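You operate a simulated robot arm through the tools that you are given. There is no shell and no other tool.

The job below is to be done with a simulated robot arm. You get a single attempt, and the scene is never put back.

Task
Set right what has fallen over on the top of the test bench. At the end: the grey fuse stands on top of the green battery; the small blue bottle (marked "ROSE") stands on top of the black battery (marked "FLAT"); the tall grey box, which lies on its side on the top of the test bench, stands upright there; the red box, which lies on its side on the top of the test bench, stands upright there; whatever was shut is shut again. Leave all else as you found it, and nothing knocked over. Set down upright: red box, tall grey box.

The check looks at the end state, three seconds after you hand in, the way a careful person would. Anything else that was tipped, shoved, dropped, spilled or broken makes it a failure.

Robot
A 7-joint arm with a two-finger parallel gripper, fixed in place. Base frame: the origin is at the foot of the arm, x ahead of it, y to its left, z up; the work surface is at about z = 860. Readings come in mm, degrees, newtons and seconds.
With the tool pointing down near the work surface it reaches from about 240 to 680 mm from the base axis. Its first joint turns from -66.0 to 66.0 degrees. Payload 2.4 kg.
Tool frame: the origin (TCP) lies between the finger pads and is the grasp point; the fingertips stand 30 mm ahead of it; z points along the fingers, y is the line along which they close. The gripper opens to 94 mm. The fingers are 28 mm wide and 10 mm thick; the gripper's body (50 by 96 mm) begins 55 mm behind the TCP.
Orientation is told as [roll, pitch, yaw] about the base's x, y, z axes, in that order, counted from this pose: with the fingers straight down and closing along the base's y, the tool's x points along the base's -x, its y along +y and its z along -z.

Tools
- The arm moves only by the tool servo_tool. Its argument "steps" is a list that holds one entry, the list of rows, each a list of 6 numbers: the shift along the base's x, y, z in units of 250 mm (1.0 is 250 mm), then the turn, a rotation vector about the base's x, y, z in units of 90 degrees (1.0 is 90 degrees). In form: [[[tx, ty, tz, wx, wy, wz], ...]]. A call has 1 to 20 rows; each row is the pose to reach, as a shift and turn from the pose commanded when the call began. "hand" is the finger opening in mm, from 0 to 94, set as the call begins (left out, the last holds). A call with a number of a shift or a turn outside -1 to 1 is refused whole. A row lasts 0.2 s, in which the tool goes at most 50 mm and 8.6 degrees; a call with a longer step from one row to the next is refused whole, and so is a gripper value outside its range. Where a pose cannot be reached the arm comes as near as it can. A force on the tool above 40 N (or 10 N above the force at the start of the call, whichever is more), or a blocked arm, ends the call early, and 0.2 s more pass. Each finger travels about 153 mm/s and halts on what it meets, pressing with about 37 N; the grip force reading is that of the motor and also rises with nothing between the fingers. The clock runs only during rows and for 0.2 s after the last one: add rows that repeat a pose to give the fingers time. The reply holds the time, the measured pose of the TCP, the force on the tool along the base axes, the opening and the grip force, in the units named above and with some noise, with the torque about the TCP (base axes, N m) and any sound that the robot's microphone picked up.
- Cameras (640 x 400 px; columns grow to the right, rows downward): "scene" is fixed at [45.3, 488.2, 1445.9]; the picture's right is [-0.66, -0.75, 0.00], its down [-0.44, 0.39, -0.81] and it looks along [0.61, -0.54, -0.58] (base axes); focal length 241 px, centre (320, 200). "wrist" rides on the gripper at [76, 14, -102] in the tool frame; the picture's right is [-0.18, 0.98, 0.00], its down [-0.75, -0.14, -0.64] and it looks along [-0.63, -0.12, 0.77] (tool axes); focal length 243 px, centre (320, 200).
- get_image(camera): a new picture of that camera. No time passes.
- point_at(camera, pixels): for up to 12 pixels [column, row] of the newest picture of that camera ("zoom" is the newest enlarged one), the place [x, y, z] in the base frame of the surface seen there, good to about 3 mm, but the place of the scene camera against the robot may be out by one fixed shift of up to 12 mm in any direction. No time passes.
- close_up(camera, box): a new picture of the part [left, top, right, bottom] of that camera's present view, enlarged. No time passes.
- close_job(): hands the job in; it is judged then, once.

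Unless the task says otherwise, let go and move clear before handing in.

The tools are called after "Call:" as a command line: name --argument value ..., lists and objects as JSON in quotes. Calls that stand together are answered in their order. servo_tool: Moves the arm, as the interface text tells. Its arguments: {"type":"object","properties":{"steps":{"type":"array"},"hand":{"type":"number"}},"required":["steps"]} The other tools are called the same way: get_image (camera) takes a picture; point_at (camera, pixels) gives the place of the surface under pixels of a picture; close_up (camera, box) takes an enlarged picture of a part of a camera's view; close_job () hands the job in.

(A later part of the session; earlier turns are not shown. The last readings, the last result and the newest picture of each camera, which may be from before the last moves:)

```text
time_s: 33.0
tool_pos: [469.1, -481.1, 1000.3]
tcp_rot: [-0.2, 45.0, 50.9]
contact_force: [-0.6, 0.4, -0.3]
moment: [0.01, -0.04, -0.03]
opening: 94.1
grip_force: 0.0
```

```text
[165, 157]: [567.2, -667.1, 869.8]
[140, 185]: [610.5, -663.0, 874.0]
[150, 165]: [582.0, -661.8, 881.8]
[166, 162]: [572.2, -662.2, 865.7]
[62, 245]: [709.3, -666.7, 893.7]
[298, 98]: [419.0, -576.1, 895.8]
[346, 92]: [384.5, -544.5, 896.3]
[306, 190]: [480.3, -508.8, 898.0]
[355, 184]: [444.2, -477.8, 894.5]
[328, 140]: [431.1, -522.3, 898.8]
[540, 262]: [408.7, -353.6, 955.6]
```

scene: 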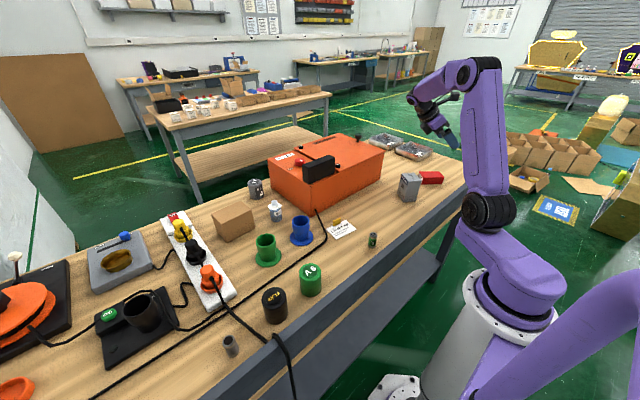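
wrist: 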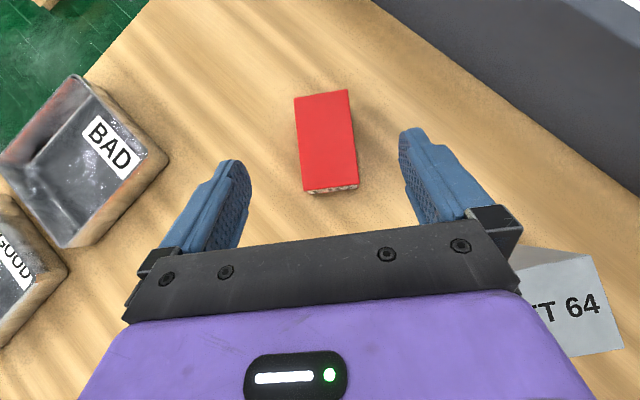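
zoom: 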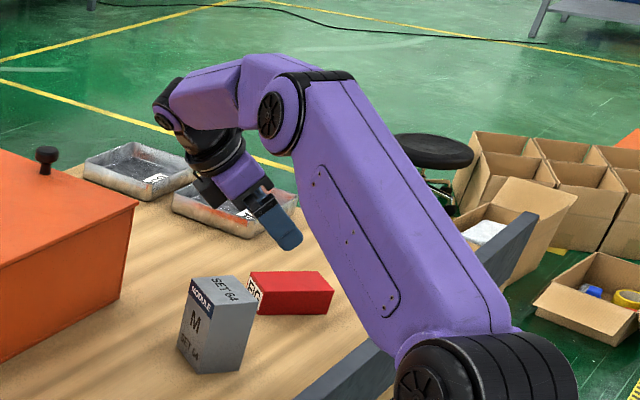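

The tray is 150 mm away, and the red box centre is within 0.5 mm of the tool's centre line. I'll descend to pre-grasp and move in along the tool axis.

Call:
servo_tool --steps '[[[0, 0, -0.128, 0, 0, 0], [0, 0, -0.256, 0, 0, 0], [-0.037, -0.044, -0.313, 0, 0, 0], [-0.073, -0.088, -0.37, 0, 0, 0], [-0.11, -0.132, -0.422, 0, 0, 0], [-0.11, -0.132, -0.422, 0, 0, 0]]]' --hand 94

Call:
get_image --camera "wrist"

Call:
close_up --camera "scene" --box '[380, 130, 470, 210]'

```text
time_s: 34.4
tool_pos: [442.6, -516.0, 894.0]
tcp_rot: [-0.1, 45.0, 50.9]
contact_force: [0.9, 0.1, 0.3]
moment: [-0.01, 0.03, 0.0]
opening: 94.1
grip_force: 0.1
```

```text
taken
```

wrist: 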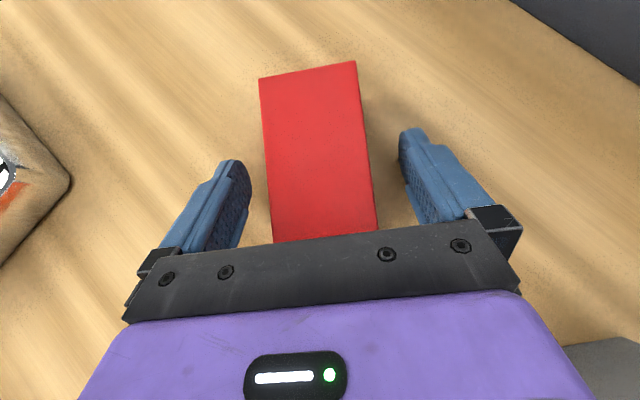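

```text
5.00 times, centred on (425, 170) of scene
```

zoom: 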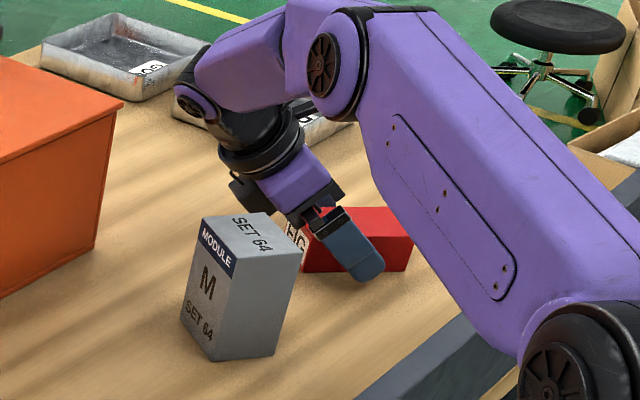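

In position with no contact forces, the box centred between the fingers. Closing now.

Call:
servo_tool --steps '[[[0, 0, 0, 0, 0, 0], [0, 0, 0, 0, 0, 0], [0, 0, 0, 0, 0, 0]]]' --hand 30

Call:
servo_tool --steps '[[[0, 0, 0.04, 0, 0, 0], [0, 0, 0.08, 0, 0, 0], [0, 0, 0.12, 0, 0, 0], [0, 0, 0.12, 0, 0, 0]]]'

Call:
get_image --camera "wrist"

Call:
close_up --camera "scene" --box '[380, 130, 470, 210]'

```text
time_s: 35.2
tool_pos: [441.4, -515.4, 895.1]
tcp_rot: [-0.1, 45.0, 50.9]
contact_force: [0.2, -0.7, -1.3]
moment: [-0.02, 0.03, 0.0]
opening: 58.3
grip_force: 37.1
```

```text
time_s: 36.2
tool_pos: [442.0, -517.1, 925.0]
tcp_rot: [0.0, 45.0, 50.9]
contact_force: [0.4, -1.0, -0.7]
moment: [0.02, -0.01, -0.01]
opening: 58.7
grip_force: 36.9
```

```text
taken
```

wrist: 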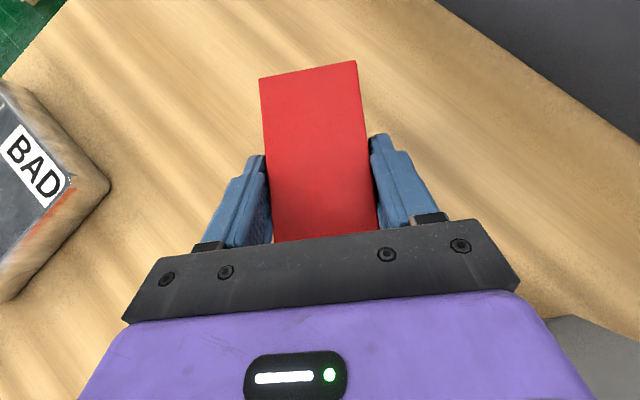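

```text
5.00 times, centred on (425, 170) of scene
```

zoom: 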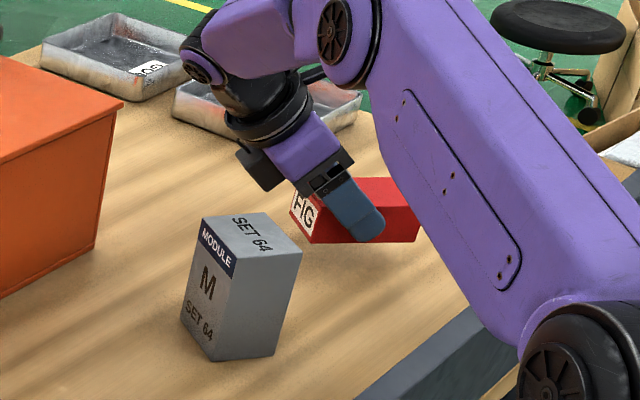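

The red box lifted cleanly (58.6 mm, 37 N, same pose in the gripper). I'll raise it to z≈1060 and bring it inward, then level the tool.

Call:
servo_tool --steps '[[[0, 0, 0.15, 0, 0, 0], [0, 0, 0.3, 0, 0, 0], [-0.056, 0.09, 0.41, 0, 0, 0], [-0.112, 0.179, 0.49, 0, 0, 0], [-0.168, 0.268, 0.54, 0, 0, 0], [-0.168, 0.268, 0.54, 0, 0, 0]]]'

Call:
servo_tool --steps '[[[0, 0, 0, 0.0555, -0.0449, 0], [0, 0, 0, 0.111, -0.0899, 0], [0, 0, 0, 0.1665, -0.1348, 0], [0, 0, 0, 0.222, -0.1797, 0], [0, 0, 0, 0.2775, -0.2246, 0], [0, 0, 0, 0.333, -0.2696, 0], [0, 0, 0, 0.3885, -0.3145, 0], [0, 0, 0, 0.3885, -0.3145, 0]]]'

```text
time_s: 37.6
tool_pos: [399.0, -450.5, 1063.1]
tcp_rot: [-0.1, 45.0, 50.9]
contact_force: [0.3, 0.1, -0.2]
moment: [0.03, 0.02, 0.01]
opening: 58.5
grip_force: 37.0
```

```text
time_s: 39.4
tool_pos: [399.9, -447.5, 1060.5]
tcp_rot: [-0.1, 0.1, 51.1]
contact_force: [-0.6, -0.2, -0.3]
moment: [-0.03, -0.03, 0.01]
opening: 58.6
grip_force: 37.6
```

Tool is level at (400,-448,1060) with the box held. Now I yaw back from 51° to about −50° in two calls.

Call:
servo_tool --steps '[[[0, 0, 0, 0, 0, -0.08], [0, 0, 0, 0, 0, -0.16], [0, 0, 0, 0, 0, -0.24], [0, 0, 0, 0, 0, -0.32], [0, 0, 0, 0, 0, -0.4], [0, 0, 0, 0, 0, -0.48], [0, 0, 0, 0, 0, -0.56], [0, 0, 0, 0, 0, -0.56]]]'

Call:
servo_tool --steps '[[[0, 0, 0, 0, 0, -0.08], [0, 0, 0, 0, 0, -0.16], [0, 0, 0, 0, 0, -0.24], [0, 0, 0, 0, 0, -0.32], [0, 0, 0, 0, 0, -0.4], [0, 0, 0, 0, 0, -0.48], [0, 0, 0, 0, 0, -0.56], [0, 0, 0, 0, 0, -0.56]]]'

Call:
get_image --camera "wrist"

```text
time_s: 41.2
tool_pos: [398.7, -448.7, 1060.9]
tcp_rot: [0.0, -0.1, 0.4]
contact_force: [0.2, 0.2, -1.5]
moment: [0.0, 0.01, -0.02]
opening: 58.6
grip_force: 37.3
```

```text
time_s: 43.0
tool_pos: [399.8, -447.7, 1059.6]
tcp_rot: [0.0, 0.1, -49.9]
contact_force: [-0.7, 0.4, -1.3]
moment: [0.01, 0.0, 0.01]
opening: 58.3
grip_force: 36.8
```

```text
taken
```

wrist: 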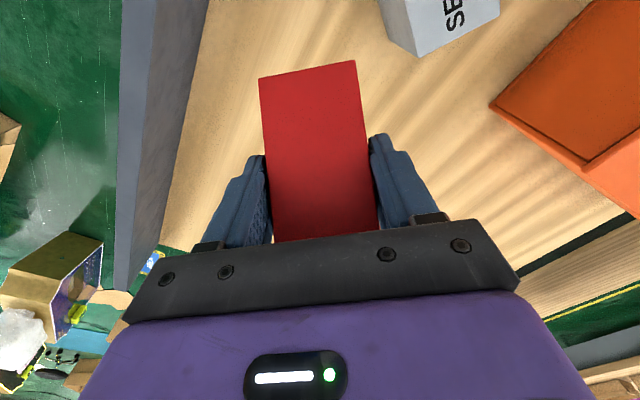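

Now the final −45° pitch about the closing axis (0.764,0.645), which brings the red box upright, label end up.

Call:
servo_tool --steps '[[[0, 0, 0, -0.0546, -0.0461, 0], [0, 0, 0, -0.1091, -0.0921, 0], [0, 0, 0, -0.1637, -0.1382, 0], [0, 0, 0, -0.2183, -0.1843, 0], [0, 0, 0, -0.2729, -0.2304, 0], [0, 0, 0, -0.3274, -0.2764, 0], [0, 0, 0, -0.382, -0.3225, 0], [0, 0, 0, -0.382, -0.3225, 0]]]'

Call:
get_image --camera "scene"

Call:
close_up --camera "scene" --box '[380, 100, 480, 210]'

Call:
get_image --camera "wrist"

```text
time_s: 44.8
tool_pos: [398.4, -448.2, 1061.7]
tcp_rot: [0.1, -44.9, -49.9]
contact_force: [0.3, -0.3, -1.8]
moment: [0.03, 0.03, -0.02]
opening: 58.8
grip_force: 36.6
```

```text
taken
```

scene: 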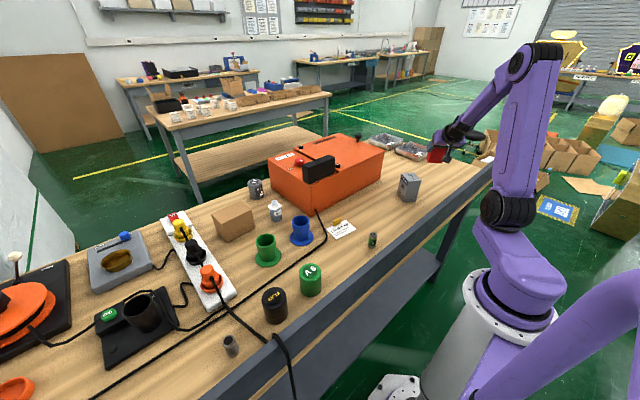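

```text
3.64 times, centred on (430, 155) of scene
```

zoom: 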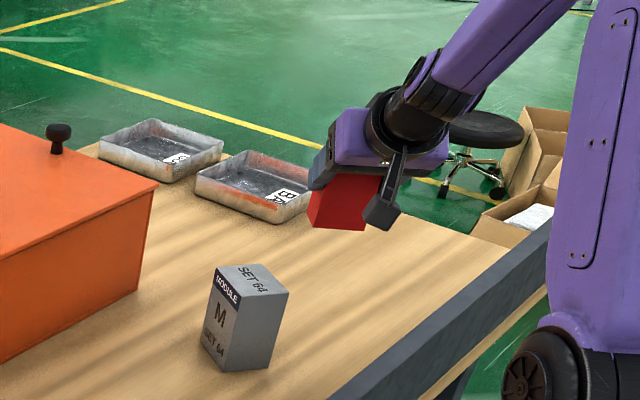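

```text
taken
```

wrist: 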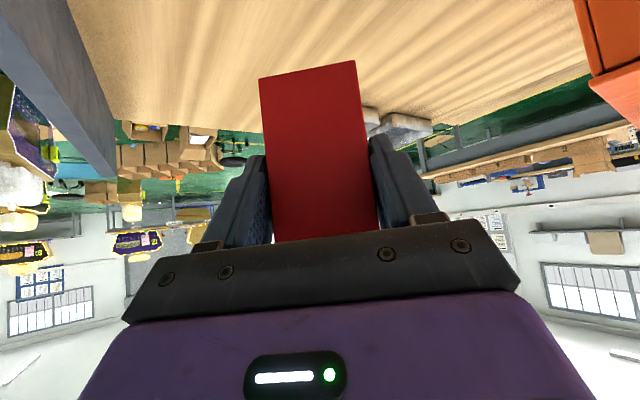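

The red box is upright in the gripper. I'll carry it back over its original spot and lower to z≈940, about 15 mm above set-down.

Call:
servo_tool --steps '[[[0.034, -0.11, 0, 0, 0, 0], [0.068, -0.22, 0, 0, 0, 0], [0.068, -0.22, -0.12, 0, 0, 0], [0.068, -0.22, -0.24, 0, 0, 0], [0.068, -0.22, -0.36, 0, 0, 0], [0.068, -0.22, -0.45, 0, 0, 0], [0.068, -0.22, -0.487, 0, 0, 0], [0.068, -0.22, -0.487, 0, 0, 0]]]'

Call:
close_up --camera "scene" --box '[390, 130, 470, 210]'

Call:
get_image --camera "wrist"

```text
time_s: 46.6
tool_pos: [416.3, -502.6, 939.3]
tcp_rot: [0.0, -45.0, -49.9]
contact_force: [0.8, 0.4, -0.8]
moment: [0.02, 0.02, -0.01]
opening: 58.7
grip_force: 36.9
```

```text
5.00 times, centred on (430, 170) of scene
```

zoom: 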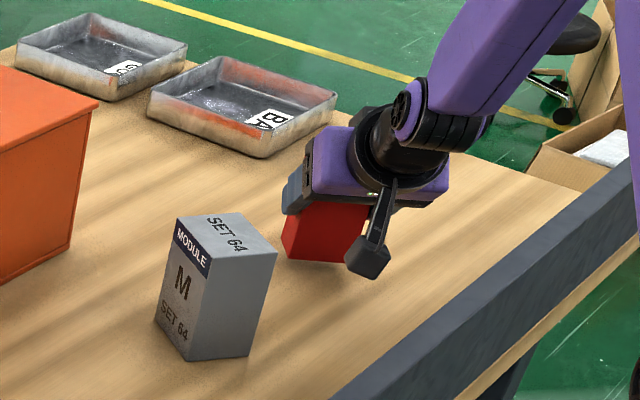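

```text
taken
```

wrist: 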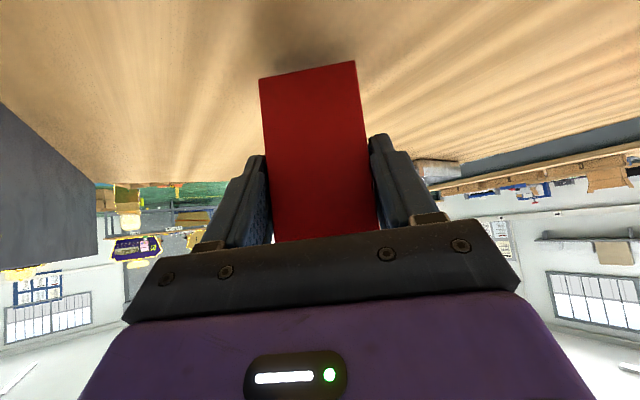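

The box hangs above the bench with about 14 mm to go. I'll lower 9 mm, then creep by 3 mm while watching the force.

Call:
servo_tool --steps '[[[0, 0, -0.012, 0, 0, 0], [0, 0, -0.024, 0, 0, 0], [0, 0, -0.036, 0, 0, 0], [0, 0, -0.036, 0, 0, 0]]]'

Call:
servo_tool --steps '[[[0, 0, -0.004, 0, 0, 0], [0, 0, -0.008, 0, 0, 0], [0, 0, -0.008, 0, 0, 0]]]'

```text
time_s: 47.6
tool_pos: [416.3, -502.2, 928.9]
tcp_rot: [0.1, -44.9, -49.8]
contact_force: [-0.3, -0.1, -0.6]
moment: [0.02, 0.01, -0.02]
opening: 58.6
grip_force: 37.4
```

```text
time_s: 48.4
tool_pos: [417.7, -502.4, 928.0]
tcp_rot: [0.0, -45.0, -49.9]
contact_force: [-1.0, -0.6, -0.5]
moment: [0.0, 0.05, -0.01]
opening: 58.6
grip_force: 36.9
```

No contact yet (z force −0.5 N). I'll keep creeping 2 mm per call.

Call:
servo_tool --steps '[[[0, 0, -0.004, 0, 0, 0], [0, 0, -0.008, 0, 0, 0], [0, 0, -0.008, 0, 0, 0]]]'

Call:
close_up --camera "wrist" --box '[240, 0, 400, 100]'

```text
time_s: 49.2
tool_pos: [416.7, -503.2, 925.5]
tcp_rot: [0.0, -45.1, -49.9]
contact_force: [-1.1, -0.2, 5.3]
moment: [-0.09, 0.27, -0.01]
opening: 58.4
grip_force: 36.9
```

```text
4.00 times, centred on (320, 50) of wrist
```

zoom: 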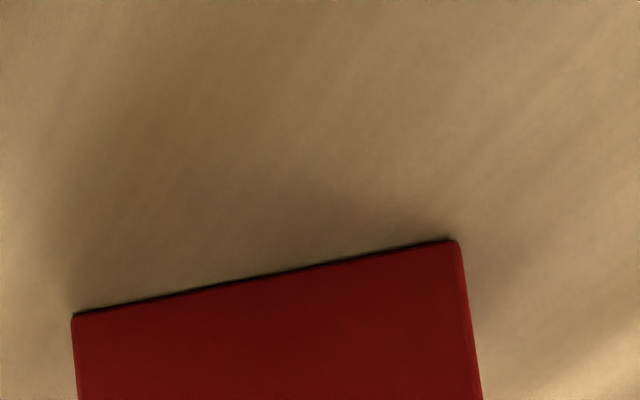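

Contact made (+5.3 N). I'll release and check that the red box stands.

Call:
servo_tool --steps '[[[0, 0, 0, 0, 0, 0], [0, 0, 0, 0, 0, 0], [0, 0, 0, 0, 0, 0]]]' --hand 94

Call:
get_image --camera "wrist"

Call:
close_up --camera "scene" --box '[390, 130, 470, 210]'

```text
time_s: 50.0
tool_pos: [416.9, -501.1, 925.1]
tcp_rot: [0.1, -44.9, -49.8]
contact_force: [-0.1, -0.5, 0.1]
moment: [-0.01, -0.01, 0.01]
opening: 93.8
grip_force: 0.1
```

```text
taken
```

wrist: 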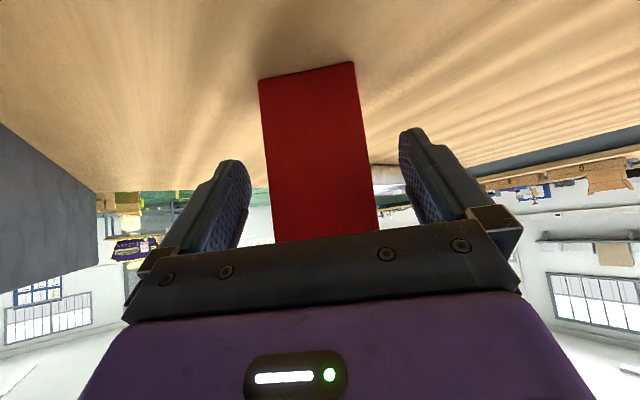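

```text
5.00 times, centred on (430, 170) of scene
```

zoom: 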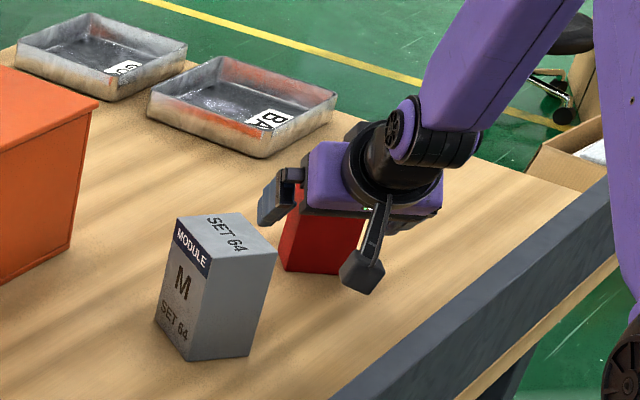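

The red box stands free between the open fingers. I'll back off 45 mm along the tool axis, then go straight up to clear both boxes.

Call:
servo_tool --steps '[[[-0.041, 0.049, 0.064, 0, 0, 0], [-0.082, 0.097, 0.127, 0, 0, 0], [-0.082, 0.097, 0.3, 0, 0, 0], [-0.082, 0.097, 0.48, 0, 0, 0], [-0.082, 0.097, 0.65, 0, 0, 0], [-0.082, 0.097, 0.8, 0, 0, 0]]]' --hand 94

Call:
get_image --camera "scene"

Call:
close_up --camera "scene" --box '[390, 140, 470, 210]'

```text
time_s: 51.4
tool_pos: [396.1, -475.8, 1125.9]
tcp_rot: [-0.1, -44.9, -49.9]
contact_force: [0.5, 0.7, 0.2]
moment: [0.02, 0.01, -0.01]
opening: 93.9
grip_force: 0.1
```

```text
taken
```

scene: 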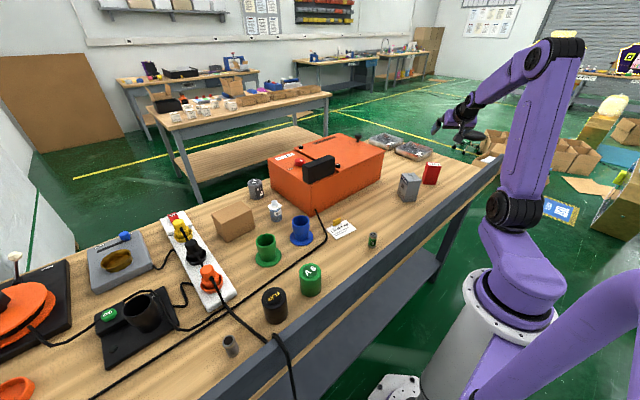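

```text
5.71 times, centred on (430, 175) of scene
```

zoom: 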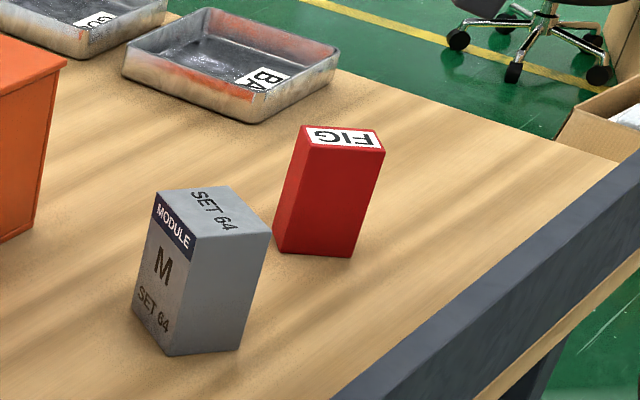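

Both boxes stand upright ("FIG" and "SET 64" on top). Next is the grey fuse at about (347,472); I'll level the tool while swinging back across the bench, well above everything.

Call:
servo_tool --steps '[[[-0.015, 0.125, 0.0125, 0.0478, 0.0403, 0], [-0.03, 0.25, 0.025, 0.0955, 0.0806, 0], [-0.045, 0.375, 0.0375, 0.1433, 0.1209, 0], [-0.06, 0.5, 0.05, 0.191, 0.1613, 0], [-0.075, 0.625, 0.0625, 0.2388, 0.2016, 0], [-0.09, 0.75, 0.075, 0.2865, 0.2419, 0], [-0.105, 0.875, 0.0875, 0.3343, 0.2822, 0], [-0.12, 1.0, 0.1, 0.382, 0.3225, 0]]]' --hand 94

Call:
servo_tool --steps '[[[-0.0125, 0.125, 0, 0, 0, 0.0723], [-0.025, 0.25, 0, 0, 0, 0.1445], [-0.0375, 0.375, 0, 0, 0, 0.2168], [-0.05, 0.5, 0, 0, 0, 0.289], [-0.0625, 0.625, 0, 0, 0, 0.3613], [-0.075, 0.75, 0, 0, 0, 0.4335], [-0.0875, 0.875, 0, 0, 0, 0.5058], [-0.1, 1.0, 0, 0, 0, 0.578]]]'

Call:
servo_tool --steps '[[[-0.015, 0.125, 0, 0, 0, 0.0723], [-0.03, 0.25, 0, 0, 0, 0.1445], [-0.045, 0.375, 0, 0, 0, 0.2168], [-0.06, 0.5, 0, 0, 0, 0.289], [-0.075, 0.625, 0, 0, 0, 0.3613], [-0.09, 0.75, 0, 0, 0, 0.4335], [-0.105, 0.875, 0, 0, 0, 0.5058], [-0.12, 1.0, 0, 0, 0, 0.578]]]'

Call:
get_image --camera "wrist"

```text
time_s: 53.2
tool_pos: [366.4, -228.4, 1150.1]
tcp_rot: [0.1, 0.1, -49.9]
contact_force: [-0.1, 0.2, 0.2]
moment: [-0.04, -0.03, 0.0]
opening: 93.8
grip_force: 0.2
```

```text
time_s: 55.0
tool_pos: [340.9, 21.8, 1152.9]
tcp_rot: [0.0, 0.1, 2.2]
contact_force: [1.2, 0.2, 0.3]
moment: [0.01, -0.01, 0.01]
opening: 94.0
grip_force: 0.0
```

```text
time_s: 56.8
tool_pos: [310.3, 271.1, 1150.4]
tcp_rot: [0.0, 0.1, 54.3]
contact_force: [-1.0, 0.1, -0.2]
moment: [-0.02, 0.02, 0.01]
opening: 93.9
grip_force: 0.0
```

```text
taken
```

wrist: 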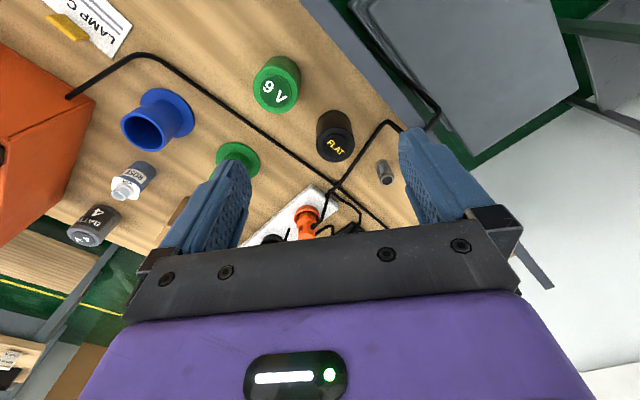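

This view shows the 9 V battery (277,85), FLAT (336,138), grey fuse (385,172) and ROSE bottle (130,180) together. I'll zoom and measure their tops.

Call:
close_up --camera "wrist" --box '[240, 40, 410, 200]'

Call:
point_at --camera "wrist" --pixels '[[275, 91], [337, 147], [388, 179], [383, 168], [277, 112], [335, 160], [254, 80], [300, 80], [318, 130], [353, 130]]'

```text
2.50 times, centred on (325, 120) of wrist
```

zoom: 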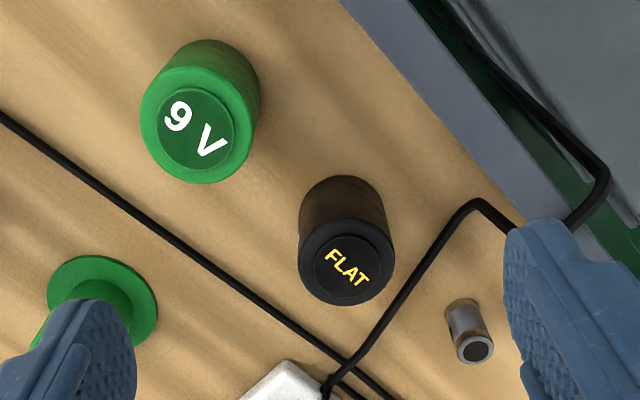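

```text
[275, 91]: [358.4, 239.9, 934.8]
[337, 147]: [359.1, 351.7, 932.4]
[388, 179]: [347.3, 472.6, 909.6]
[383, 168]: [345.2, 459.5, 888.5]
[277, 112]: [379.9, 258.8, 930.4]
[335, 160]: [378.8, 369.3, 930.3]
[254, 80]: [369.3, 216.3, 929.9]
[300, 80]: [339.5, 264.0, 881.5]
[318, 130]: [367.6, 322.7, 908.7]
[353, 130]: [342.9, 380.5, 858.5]
```

I'll take finer point measurements on this zoom for the caps' edges and the fuse's top rim.

Call:
point_at --camera "zoom" --pixels '[[196, 130], [160, 130], [232, 130], [196, 94], [196, 165], [353, 271], [318, 271], [388, 271], [353, 239], [476, 349], [462, 349], [490, 349]]'

Call:
point_at --camera "zoom" --pixels '[[353, 302], [476, 338], [476, 360], [145, 130], [248, 130], [302, 270], [393, 270], [448, 310], [470, 300], [478, 320]]'

```text
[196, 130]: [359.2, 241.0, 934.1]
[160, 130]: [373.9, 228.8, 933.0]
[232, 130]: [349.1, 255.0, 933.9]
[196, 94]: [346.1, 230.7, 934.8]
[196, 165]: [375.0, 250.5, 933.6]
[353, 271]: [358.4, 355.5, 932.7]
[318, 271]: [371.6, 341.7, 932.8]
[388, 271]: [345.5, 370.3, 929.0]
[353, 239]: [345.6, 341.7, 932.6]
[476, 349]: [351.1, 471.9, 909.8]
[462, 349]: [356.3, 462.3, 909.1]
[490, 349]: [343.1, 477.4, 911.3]
```

```text
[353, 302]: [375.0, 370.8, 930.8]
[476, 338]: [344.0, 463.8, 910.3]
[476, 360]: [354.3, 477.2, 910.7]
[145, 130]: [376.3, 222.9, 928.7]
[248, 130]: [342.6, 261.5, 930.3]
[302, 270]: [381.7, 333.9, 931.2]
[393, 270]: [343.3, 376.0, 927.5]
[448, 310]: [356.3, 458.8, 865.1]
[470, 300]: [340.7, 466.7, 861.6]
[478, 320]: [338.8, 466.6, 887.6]
```

Refined positions: 9 V cap centre (360.8,241,934), FLAT cap centre (360,355.7,933), grey fuse top centre (349.5,470,910), about 24 mm wide. I'll move above the fuse with the fingers at 58 mm (to stay clear of the cable at zoom (385,315)).

Call:
servo_tool --steps '[[[0.026, 0.133, -0.08, 0, 0, 0], [0.052, 0.266, -0.16, 0, 0, 0], [0.078, 0.4, -0.24, 0, 0, 0], [0.104, 0.53, -0.32, 0, 0, 0], [0.131, 0.664, -0.42, 0, 0, 0], [0.157, 0.796, -0.56, 0, 0, 0], [0.157, 0.796, -0.6, 0, 0, 0], [0.157, 0.796, -0.6, 0, 0, 0]]]' --hand 58

Call:
get_image --camera "wrist"

Call:
close_up --camera "scene" --box '[180, 260, 300, 380]'

```text
time_s: 58.6
tool_pos: [348.8, 469.4, 1000.1]
tcp_rot: [0.0, 0.0, 54.1]
contact_force: [0.3, 0.4, 0.0]
moment: [0.03, -0.02, -0.04]
opening: 58.1
grip_force: 0.0
```

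```text
taken
```

wrist: 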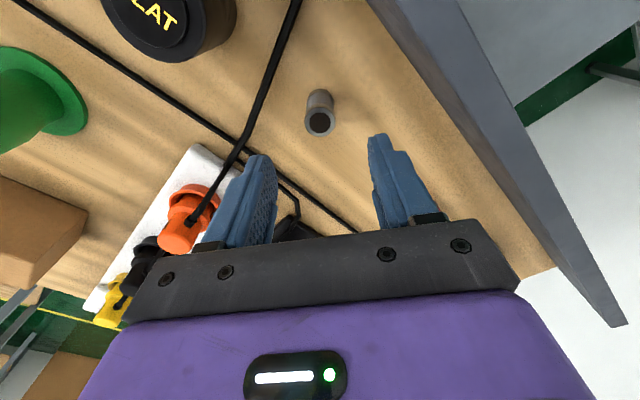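

```text
3.33 times, centred on (240, 320) of scene
```

zoom: 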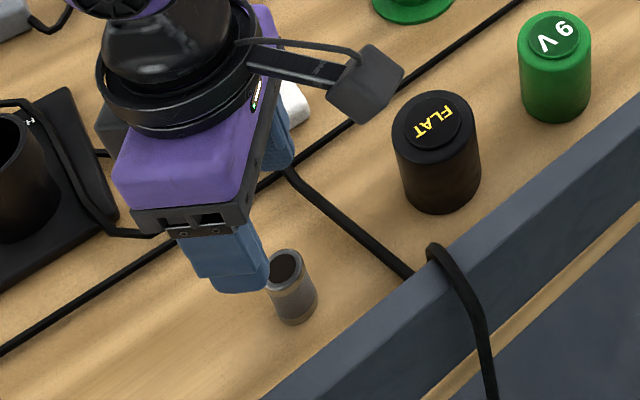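

The fuse top is at wrist (319,122), right between the fingers. I'll re-measure it from this closer view.

Call:
close_up --camera "wrist" --box '[280, 75, 360, 145]'

```text
5.71 times, centred on (320, 110) of wrist
```

zoom: 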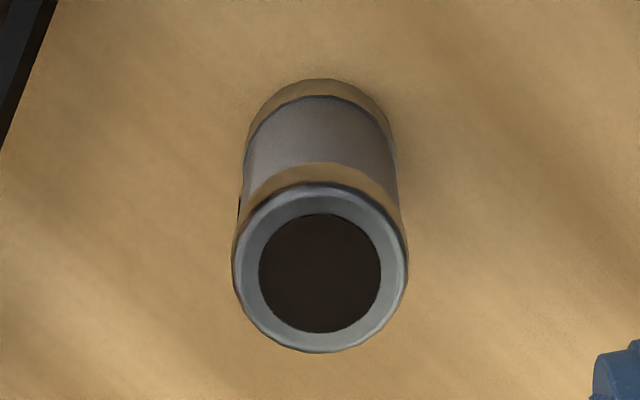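

Call:
point_at --camera "zoom" --pixels '[[320, 272], [244, 272], [398, 272], [320, 196], [320, 342], [320, 95]]'

```text
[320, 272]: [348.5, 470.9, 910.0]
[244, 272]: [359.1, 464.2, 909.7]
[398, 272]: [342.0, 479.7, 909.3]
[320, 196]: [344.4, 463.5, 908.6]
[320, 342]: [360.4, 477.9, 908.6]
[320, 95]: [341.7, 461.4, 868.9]
```

The fuse centre is (350.5,471), within 2 mm of the tool axis. I'll descend to z=898, so the tips stay about 8 mm above the bench.

Call:
servo_tool --steps '[[[0.007, 0.007, -0.1, 0, 0, 0], [0.007, 0.007, -0.2, 0, 0, 0], [0.007, 0.007, -0.3, 0, 0, 0], [0.007, 0.007, -0.37, 0, 0, 0], [0.007, 0.007, -0.408, 0, 0, 0], [0.007, 0.007, -0.408, 0, 0, 0]]]' --hand 58

Call:
get_image --camera "wrist"

Call:
close_up --camera "scene" --box '[180, 270, 290, 380]'

```text
time_s: 60.0
tool_pos: [352.7, 471.2, 898.3]
tcp_rot: [-0.1, 0.0, 54.2]
contact_force: [-0.1, -0.7, -0.1]
moment: [0.02, 0.0, -0.04]
opening: 58.0
grip_force: 0.2
```

```text
taken
```

wrist: 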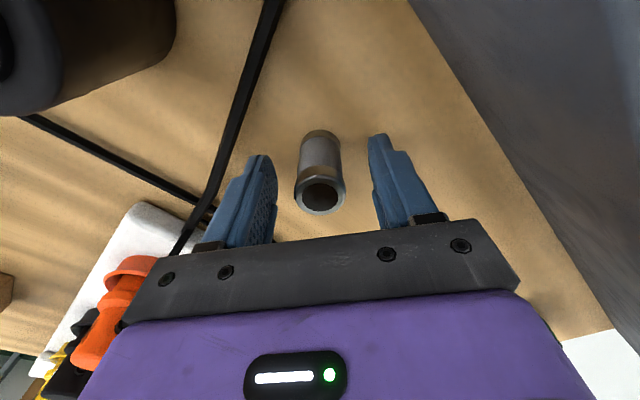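

```text
3.64 times, centred on (235, 325) of scene
```

zoom: 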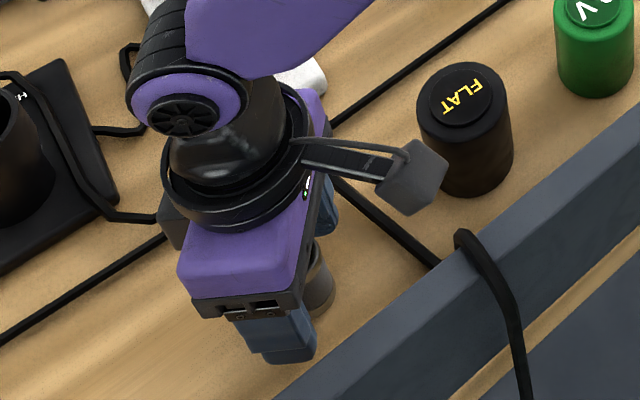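

The fuse stands between the fingers, no contact yet, and the left finger is clear of the cable. I'll close on it.

Call:
servo_tool --steps '[[[0, 0, 0, 0, 0, 0], [0, 0, 0, 0, 0, 0], [0, 0, 0, 0, 0, 0]]]' --hand 10

Call:
get_image --camera "wrist"

```text
time_s: 60.8
tool_pos: [352.5, 471.8, 898.8]
tcp_rot: [0.0, 0.0, 54.2]
contact_force: [-1.2, 0.7, 0.8]
moment: [0.04, 0.02, 0.02]
opening: 24.2
grip_force: 37.1
```

```text
taken
```

wrist: 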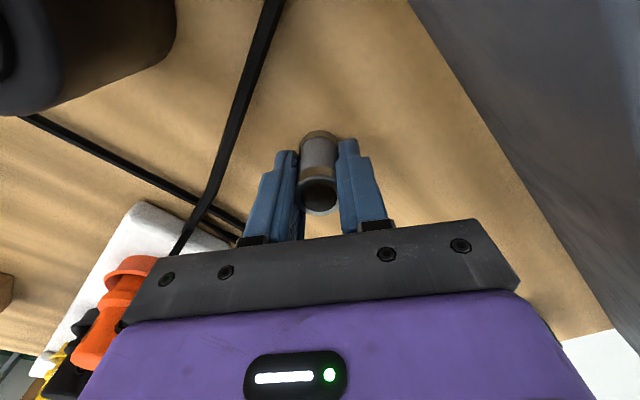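

Closed at 24.2 mm, matching the fuse. I'll lift 110 mm and check it is held upright.

Call:
servo_tool --steps '[[[0, 0, 0.05, 0, 0, 0], [0, 0, 0.15, 0, 0, 0], [0, 0, 0.25, 0, 0, 0], [0, 0, 0.35, 0, 0, 0], [0, 0, 0.45, 0, 0, 0], [0, 0, 0.45, 0, 0, 0]]]'

Call:
get_image --camera "wrist"

Call:
close_up --camera "scene" --box '[180, 240, 330, 360]'

```text
time_s: 62.2
tool_pos: [351.9, 470.8, 1011.7]
tcp_rot: [0.0, 0.0, 54.2]
contact_force: [0.7, 0.3, -0.5]
moment: [0.0, -0.02, 0.0]
opening: 24.2
grip_force: 37.2
```

```text
taken
```

wrist: 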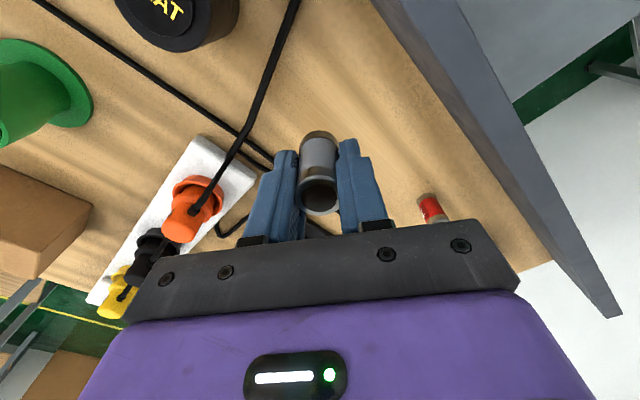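

```text
3.33 times, centred on (255, 300) of scene
```

zoom: 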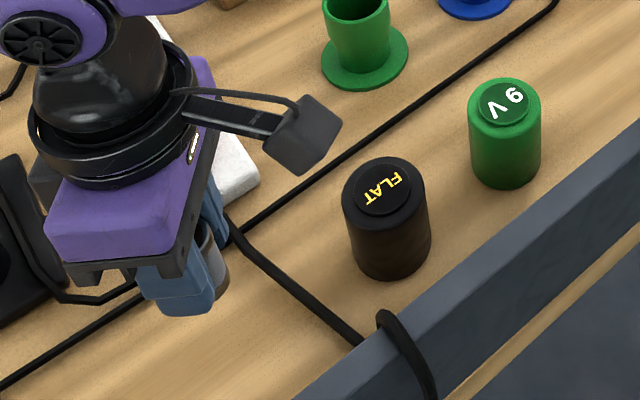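

The fuse is held upright (same place in the wrist view, (320,175)). I'll measure its top rim now to know its offset from the TCP for precise placing.

Call:
close_up --camera "wrist" --box '[280, 120, 360, 220]'

```text
4.00 times, centred on (320, 170) of wrist
```

zoom: 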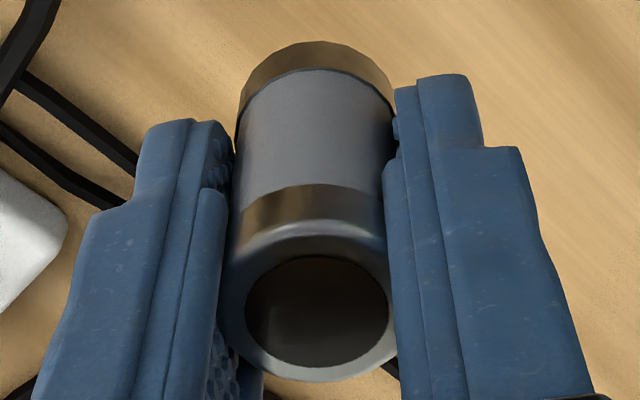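

Call:
point_at --camera "zoom" --pixels '[[318, 310], [236, 305], [388, 305], [316, 240], [316, 375], [316, 55], [270, 90], [360, 90]]'

```text
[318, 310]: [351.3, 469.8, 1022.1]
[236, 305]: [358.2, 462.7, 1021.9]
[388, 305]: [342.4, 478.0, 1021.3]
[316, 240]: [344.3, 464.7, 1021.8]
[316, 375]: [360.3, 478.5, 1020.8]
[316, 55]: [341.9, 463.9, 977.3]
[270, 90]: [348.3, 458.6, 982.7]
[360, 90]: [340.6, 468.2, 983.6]
```

The fuse is centred on the TCP within 1 mm, its base about 39 mm below it. I'll carry it to above the 9 V battery at (360.8,241).

Call:
servo_tool --steps '[[[0.006, -0.15, 0.04, 0, 0, 0], [0.012, -0.31, 0.04, 0, 0, 0], [0.018, -0.47, 0.04, 0, 0, 0], [0.024, -0.63, 0.04, 0, 0, 0], [0.03, -0.78, 0.04, 0, 0, 0], [0.036, -0.88, 0.04, 0, 0, 0], [0.036, -0.919, 0.04, 0, 0, 0], [0.036, -0.919, 0.04, 0, 0, 0]]]'

Call:
get_image --camera "wrist"

Call:
close_up --camera "scene" --box '[240, 200, 380, 330]'

```text
time_s: 64.0
tool_pos: [361.4, 241.9, 1020.0]
tcp_rot: [0.0, 0.0, 54.3]
contact_force: [1.1, -0.4, -0.4]
moment: [-0.03, -0.02, -0.05]
opening: 24.3
grip_force: 37.0
```

```text
taken
```

wrist: 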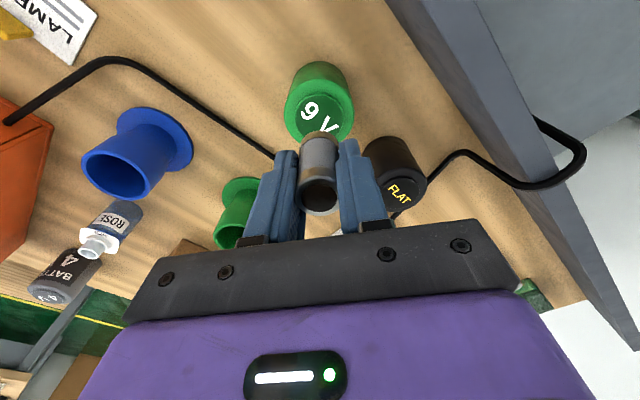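

```text
3.08 times, centred on (310, 265) of scene
```

zoom: 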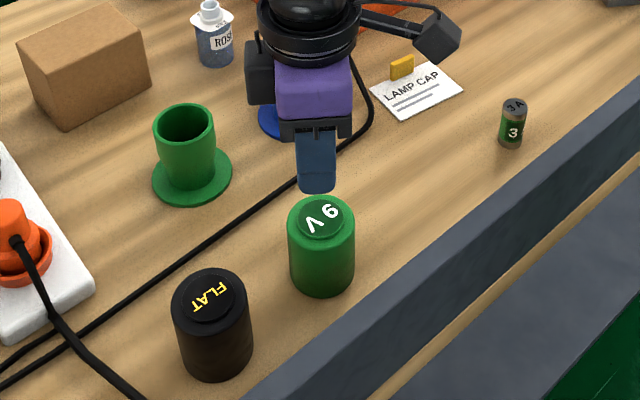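

The battery cap is partly visible below the fuse at wrist (320,105). I'll zoom to verify the battery's centre from here.

Call:
close_up --camera "wrist" --box '[270, 50, 370, 220]'

Call:
close_up --camera "wrist" --box '[280, 50, 360, 150]'

```text
2.35 times, centred on (320, 135) of wrist
```

zoom: 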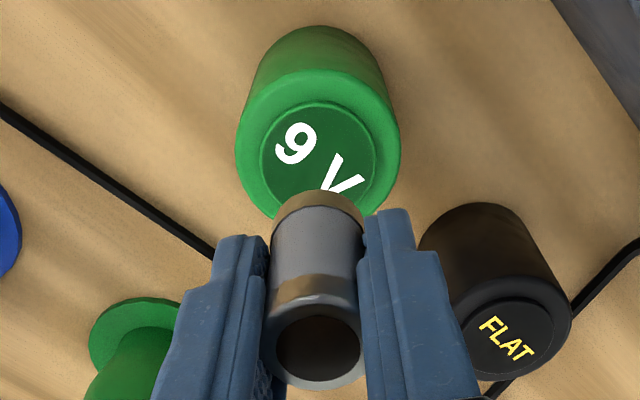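

```text
4.00 times, centred on (320, 100) of wrist
```

zoom: 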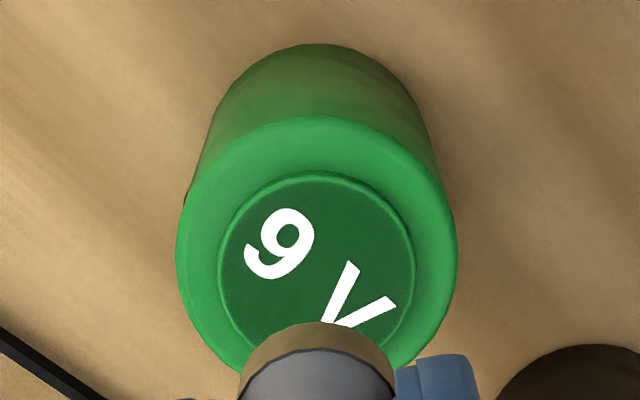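

Call:
point_at --camera "zoom" --pixels '[[222, 268], [411, 268], [316, 178], [316, 268], [182, 250], [453, 250], [316, 122]]'

```text
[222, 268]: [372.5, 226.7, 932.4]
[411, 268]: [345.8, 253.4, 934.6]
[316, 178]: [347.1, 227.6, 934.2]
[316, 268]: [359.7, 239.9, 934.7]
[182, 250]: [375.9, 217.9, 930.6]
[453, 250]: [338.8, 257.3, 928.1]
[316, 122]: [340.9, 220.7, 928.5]
```

The cap centre comes out at about (360,241,934), so the fuse is within 1.5 mm. I'll lower to leave roughly 4 mm, with a small −1 mm correction in x and y.

Call:
servo_tool --steps '[[[-0.004, -0.003, -0.06, 0, 0, 0], [-0.004, -0.003, -0.11, 0, 0, 0], [-0.004, -0.003, -0.15, 0, 0, 0], [-0.004, -0.003, -0.168, 0, 0, 0], [-0.004, -0.003, -0.168, 0, 0, 0]]]'

Call:
close_up --camera "scene" --box '[280, 230, 340, 300]'

Call:
close_up --camera "wrist" --box '[270, 80, 370, 220]'

```text
time_s: 65.2
tool_pos: [360.4, 241.7, 978.2]
tcp_rot: [0.0, 0.1, 54.2]
contact_force: [-1.1, -0.2, -0.7]
moment: [0.01, -0.03, 0.02]
opening: 24.3
grip_force: 36.7
```

```text
5.71 times, centred on (310, 265) of scene
```

zoom: 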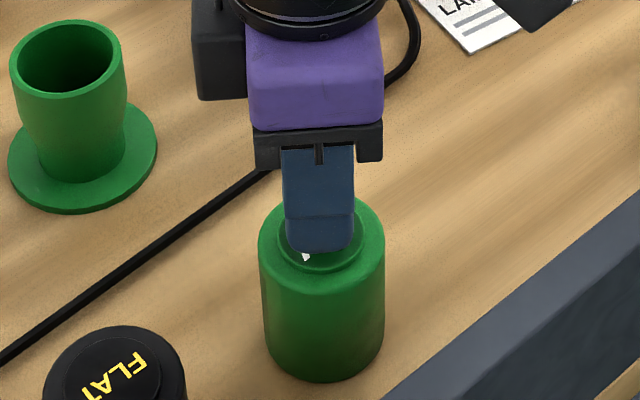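

```text
2.86 times, centred on (320, 150) of wrist
```

zoom: 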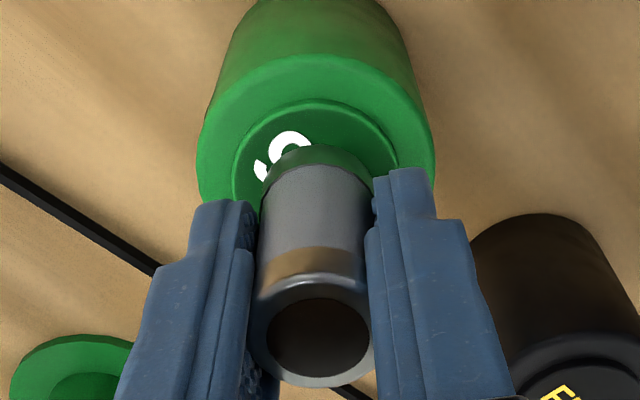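

The fuse is centred over the cap with about 4–5 mm to go. Creeping down 3 mm, then 2 mm.

Call:
servo_tool --steps '[[[0, 0, -0.006, 0, 0, 0], [0, 0, -0.012, 0, 0, 0], [0, 0, -0.012, 0, 0, 0]]]'

Call:
servo_tool --steps '[[[0, 0, -0.003, 0, 0, 0], [0, 0, -0.006, 0, 0, 0], [0, 0, -0.006, 0, 0, 0]]]'

```text
time_s: 66.0
tool_pos: [360.3, 240.5, 976.5]
tcp_rot: [0.0, 0.0, 54.1]
contact_force: [0.2, 0.1, 0.5]
moment: [0.01, 0.02, 0.01]
opening: 24.1
grip_force: 36.7
```

```text
time_s: 66.8
tool_pos: [360.6, 240.7, 975.0]
tcp_rot: [0.0, 0.1, 54.2]
contact_force: [-0.4, 0.3, -0.8]
moment: [0.02, 0.01, 0.01]
opening: 24.4
grip_force: 36.9
```

No contact yet. I'll continue in 1.5 mm steps.

Call:
servo_tool --steps '[[[0, 0, -0.003, 0, 0, 0], [0, 0, -0.006, 0, 0, 0], [0, 0, -0.006, 0, 0, 0]]]'

```text
time_s: 67.6
tool_pos: [360.0, 242.4, 973.2]
tcp_rot: [0.1, 0.0, 54.2]
contact_force: [-0.2, -0.4, 0.3]
moment: [0.02, 0.0, -0.01]
opening: 24.3
grip_force: 37.0
```

Call:
servo_tool --steps '[[[0, 0, -0.003, 0, 0, 0], [0, 0, -0.006, 0, 0, 0], [0, 0, -0.006, 0, 0, 0]]]'

Call:
close_up --camera "wrist" --box '[280, 110, 360, 190]'

```text
time_s: 68.4
tool_pos: [360.2, 242.3, 970.4]
tcp_rot: [-0.1, -0.2, 54.3]
contact_force: [-5.2, -0.9, 24.9]
moment: [-0.09, 0.23, -0.01]
opening: 23.9
grip_force: 36.9
```

```text
5.00 times, centred on (320, 150) of wrist
```

zoom: 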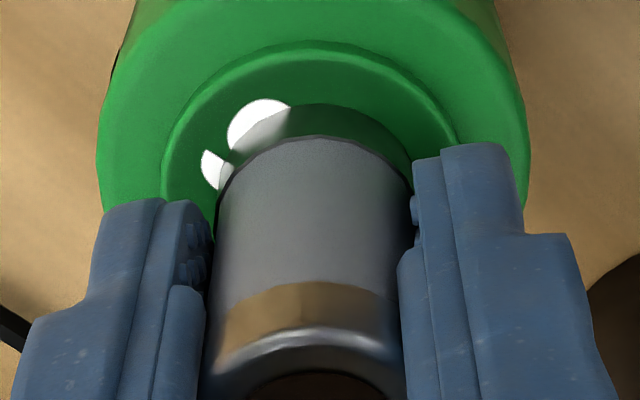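

Firm contact now (+25 N). I'll ease up about 0.8 mm to relieve the pressure before letting go.

Call:
servo_tool --steps '[[[0, 0, 0.0015, 0, 0, 0], [0, 0, 0.003, 0, 0, 0], [0, 0, 0.003, 0, 0, 0]]]'

```text
time_s: 69.2
tool_pos: [360.5, 242.1, 972.0]
tcp_rot: [-0.1, 0.0, 54.2]
contact_force: [0.1, 2.6, 16.2]
moment: [0.05, 0.05, -0.01]
opening: 24.0
grip_force: 37.2
```

Call:
servo_tool --steps '[[[0, 0, 0.0015, 0, 0, 0], [0, 0, 0.003, 0, 0, 0], [0, 0, 0.003, 0, 0, 0]]]'

```text
time_s: 70.0
tool_pos: [359.8, 239.6, 972.4]
tcp_rot: [0.1, 0.2, 54.1]
contact_force: [-0.1, 0.1, -0.4]
moment: [-0.01, 0.0, 0.0]
opening: 24.2
grip_force: 36.9
```

Now just about touching (−0.4 N). I'll press back 0.4 mm and open the fingers moderately (to 60 mm).

Call:
servo_tool --steps '[[[0, 0, -0.0015, 0, 0, 0], [0, 0, -0.0015, 0, 0, 0]]]'

Call:
servo_tool --steps '[[[0, 0, 0, 0, 0, 0], [0, 0, 0, 0, 0, 0], [0, 0, 0, 0, 0, 0]]]' --hand 60

Call:
get_image --camera "wrist"

Call:
close_up --camera "scene" --box '[280, 230, 340, 300]'

```text
time_s: 70.6
tool_pos: [360.4, 240.4, 972.4]
tcp_rot: [0.0, 0.1, 54.2]
contact_force: [0.2, -0.4, -0.4]
moment: [-0.01, -0.02, 0.04]
opening: 24.3
grip_force: 37.7
```

```text
time_s: 71.4
tool_pos: [359.4, 240.3, 971.7]
tcp_rot: [0.0, 0.1, 54.2]
contact_force: [-0.3, -0.6, 0.5]
moment: [-0.02, -0.01, -0.02]
opening: 59.7
grip_force: 0.0
```

```text
taken
```

wrist: 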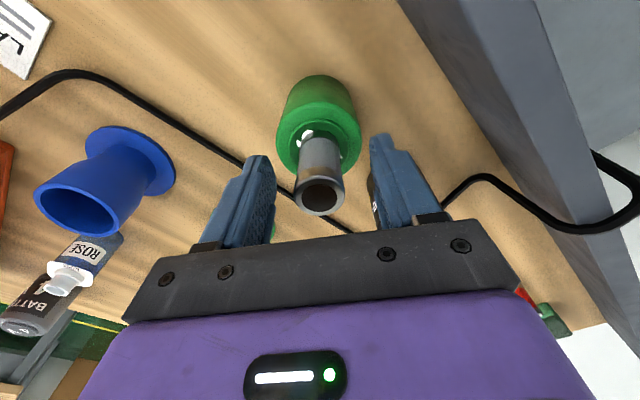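

```text
5.71 times, centred on (310, 265) of scene
```

zoom: 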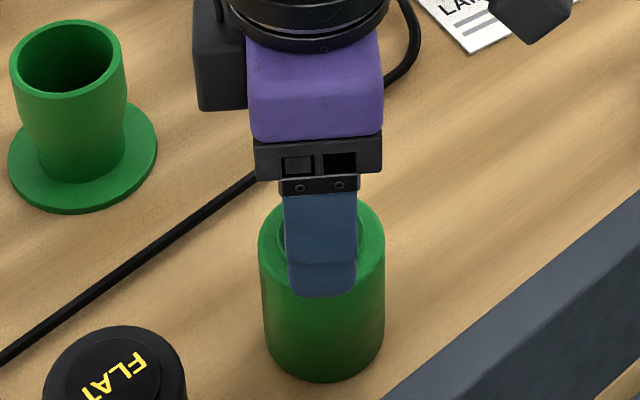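

The fuse stands on the cap between the open fingers. I'll rise straight up 150 mm and check.

Call:
servo_tool --steps '[[[0, 0, 0.06, 0, 0, 0], [0, 0, 0.14, 0, 0, 0], [0, 0, 0.24, 0, 0, 0], [0, 0, 0.36, 0, 0, 0], [0, 0, 0.48, 0, 0, 0], [0, 0, 0.6, 0, 0, 0]]]' --hand 60

Call:
get_image --camera "wrist"

Call:
close_up --camera "scene" --box '[250, 200, 390, 330]'

```text
time_s: 72.8
tool_pos: [359.6, 239.6, 1123.3]
tcp_rot: [0.1, 0.1, 54.2]
contact_force: [-0.5, 0.6, -0.8]
moment: [0.0, -0.02, 0.04]
opening: 60.0
grip_force: 0.0
```

```text
taken
```

wrist: 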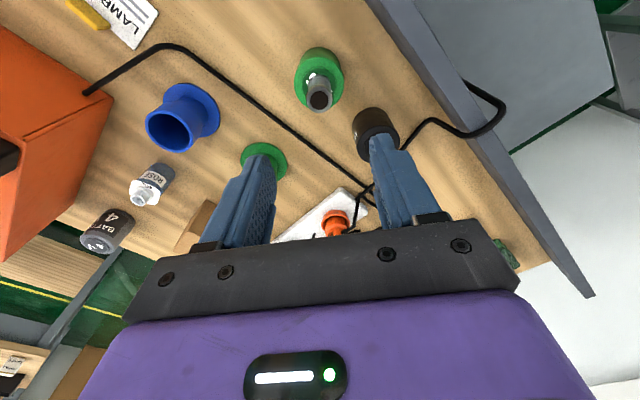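

```text
3.08 times, centred on (320, 265) of scene
```

zoom: 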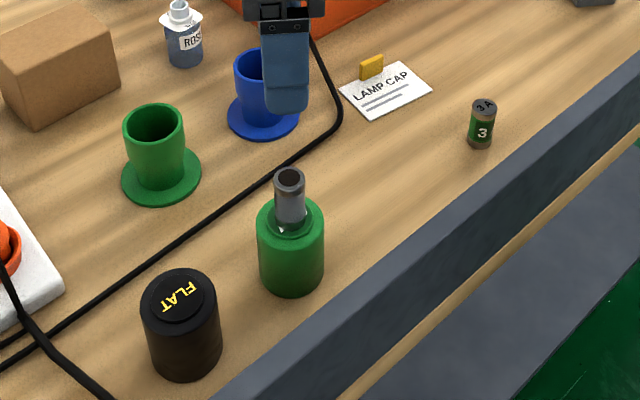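

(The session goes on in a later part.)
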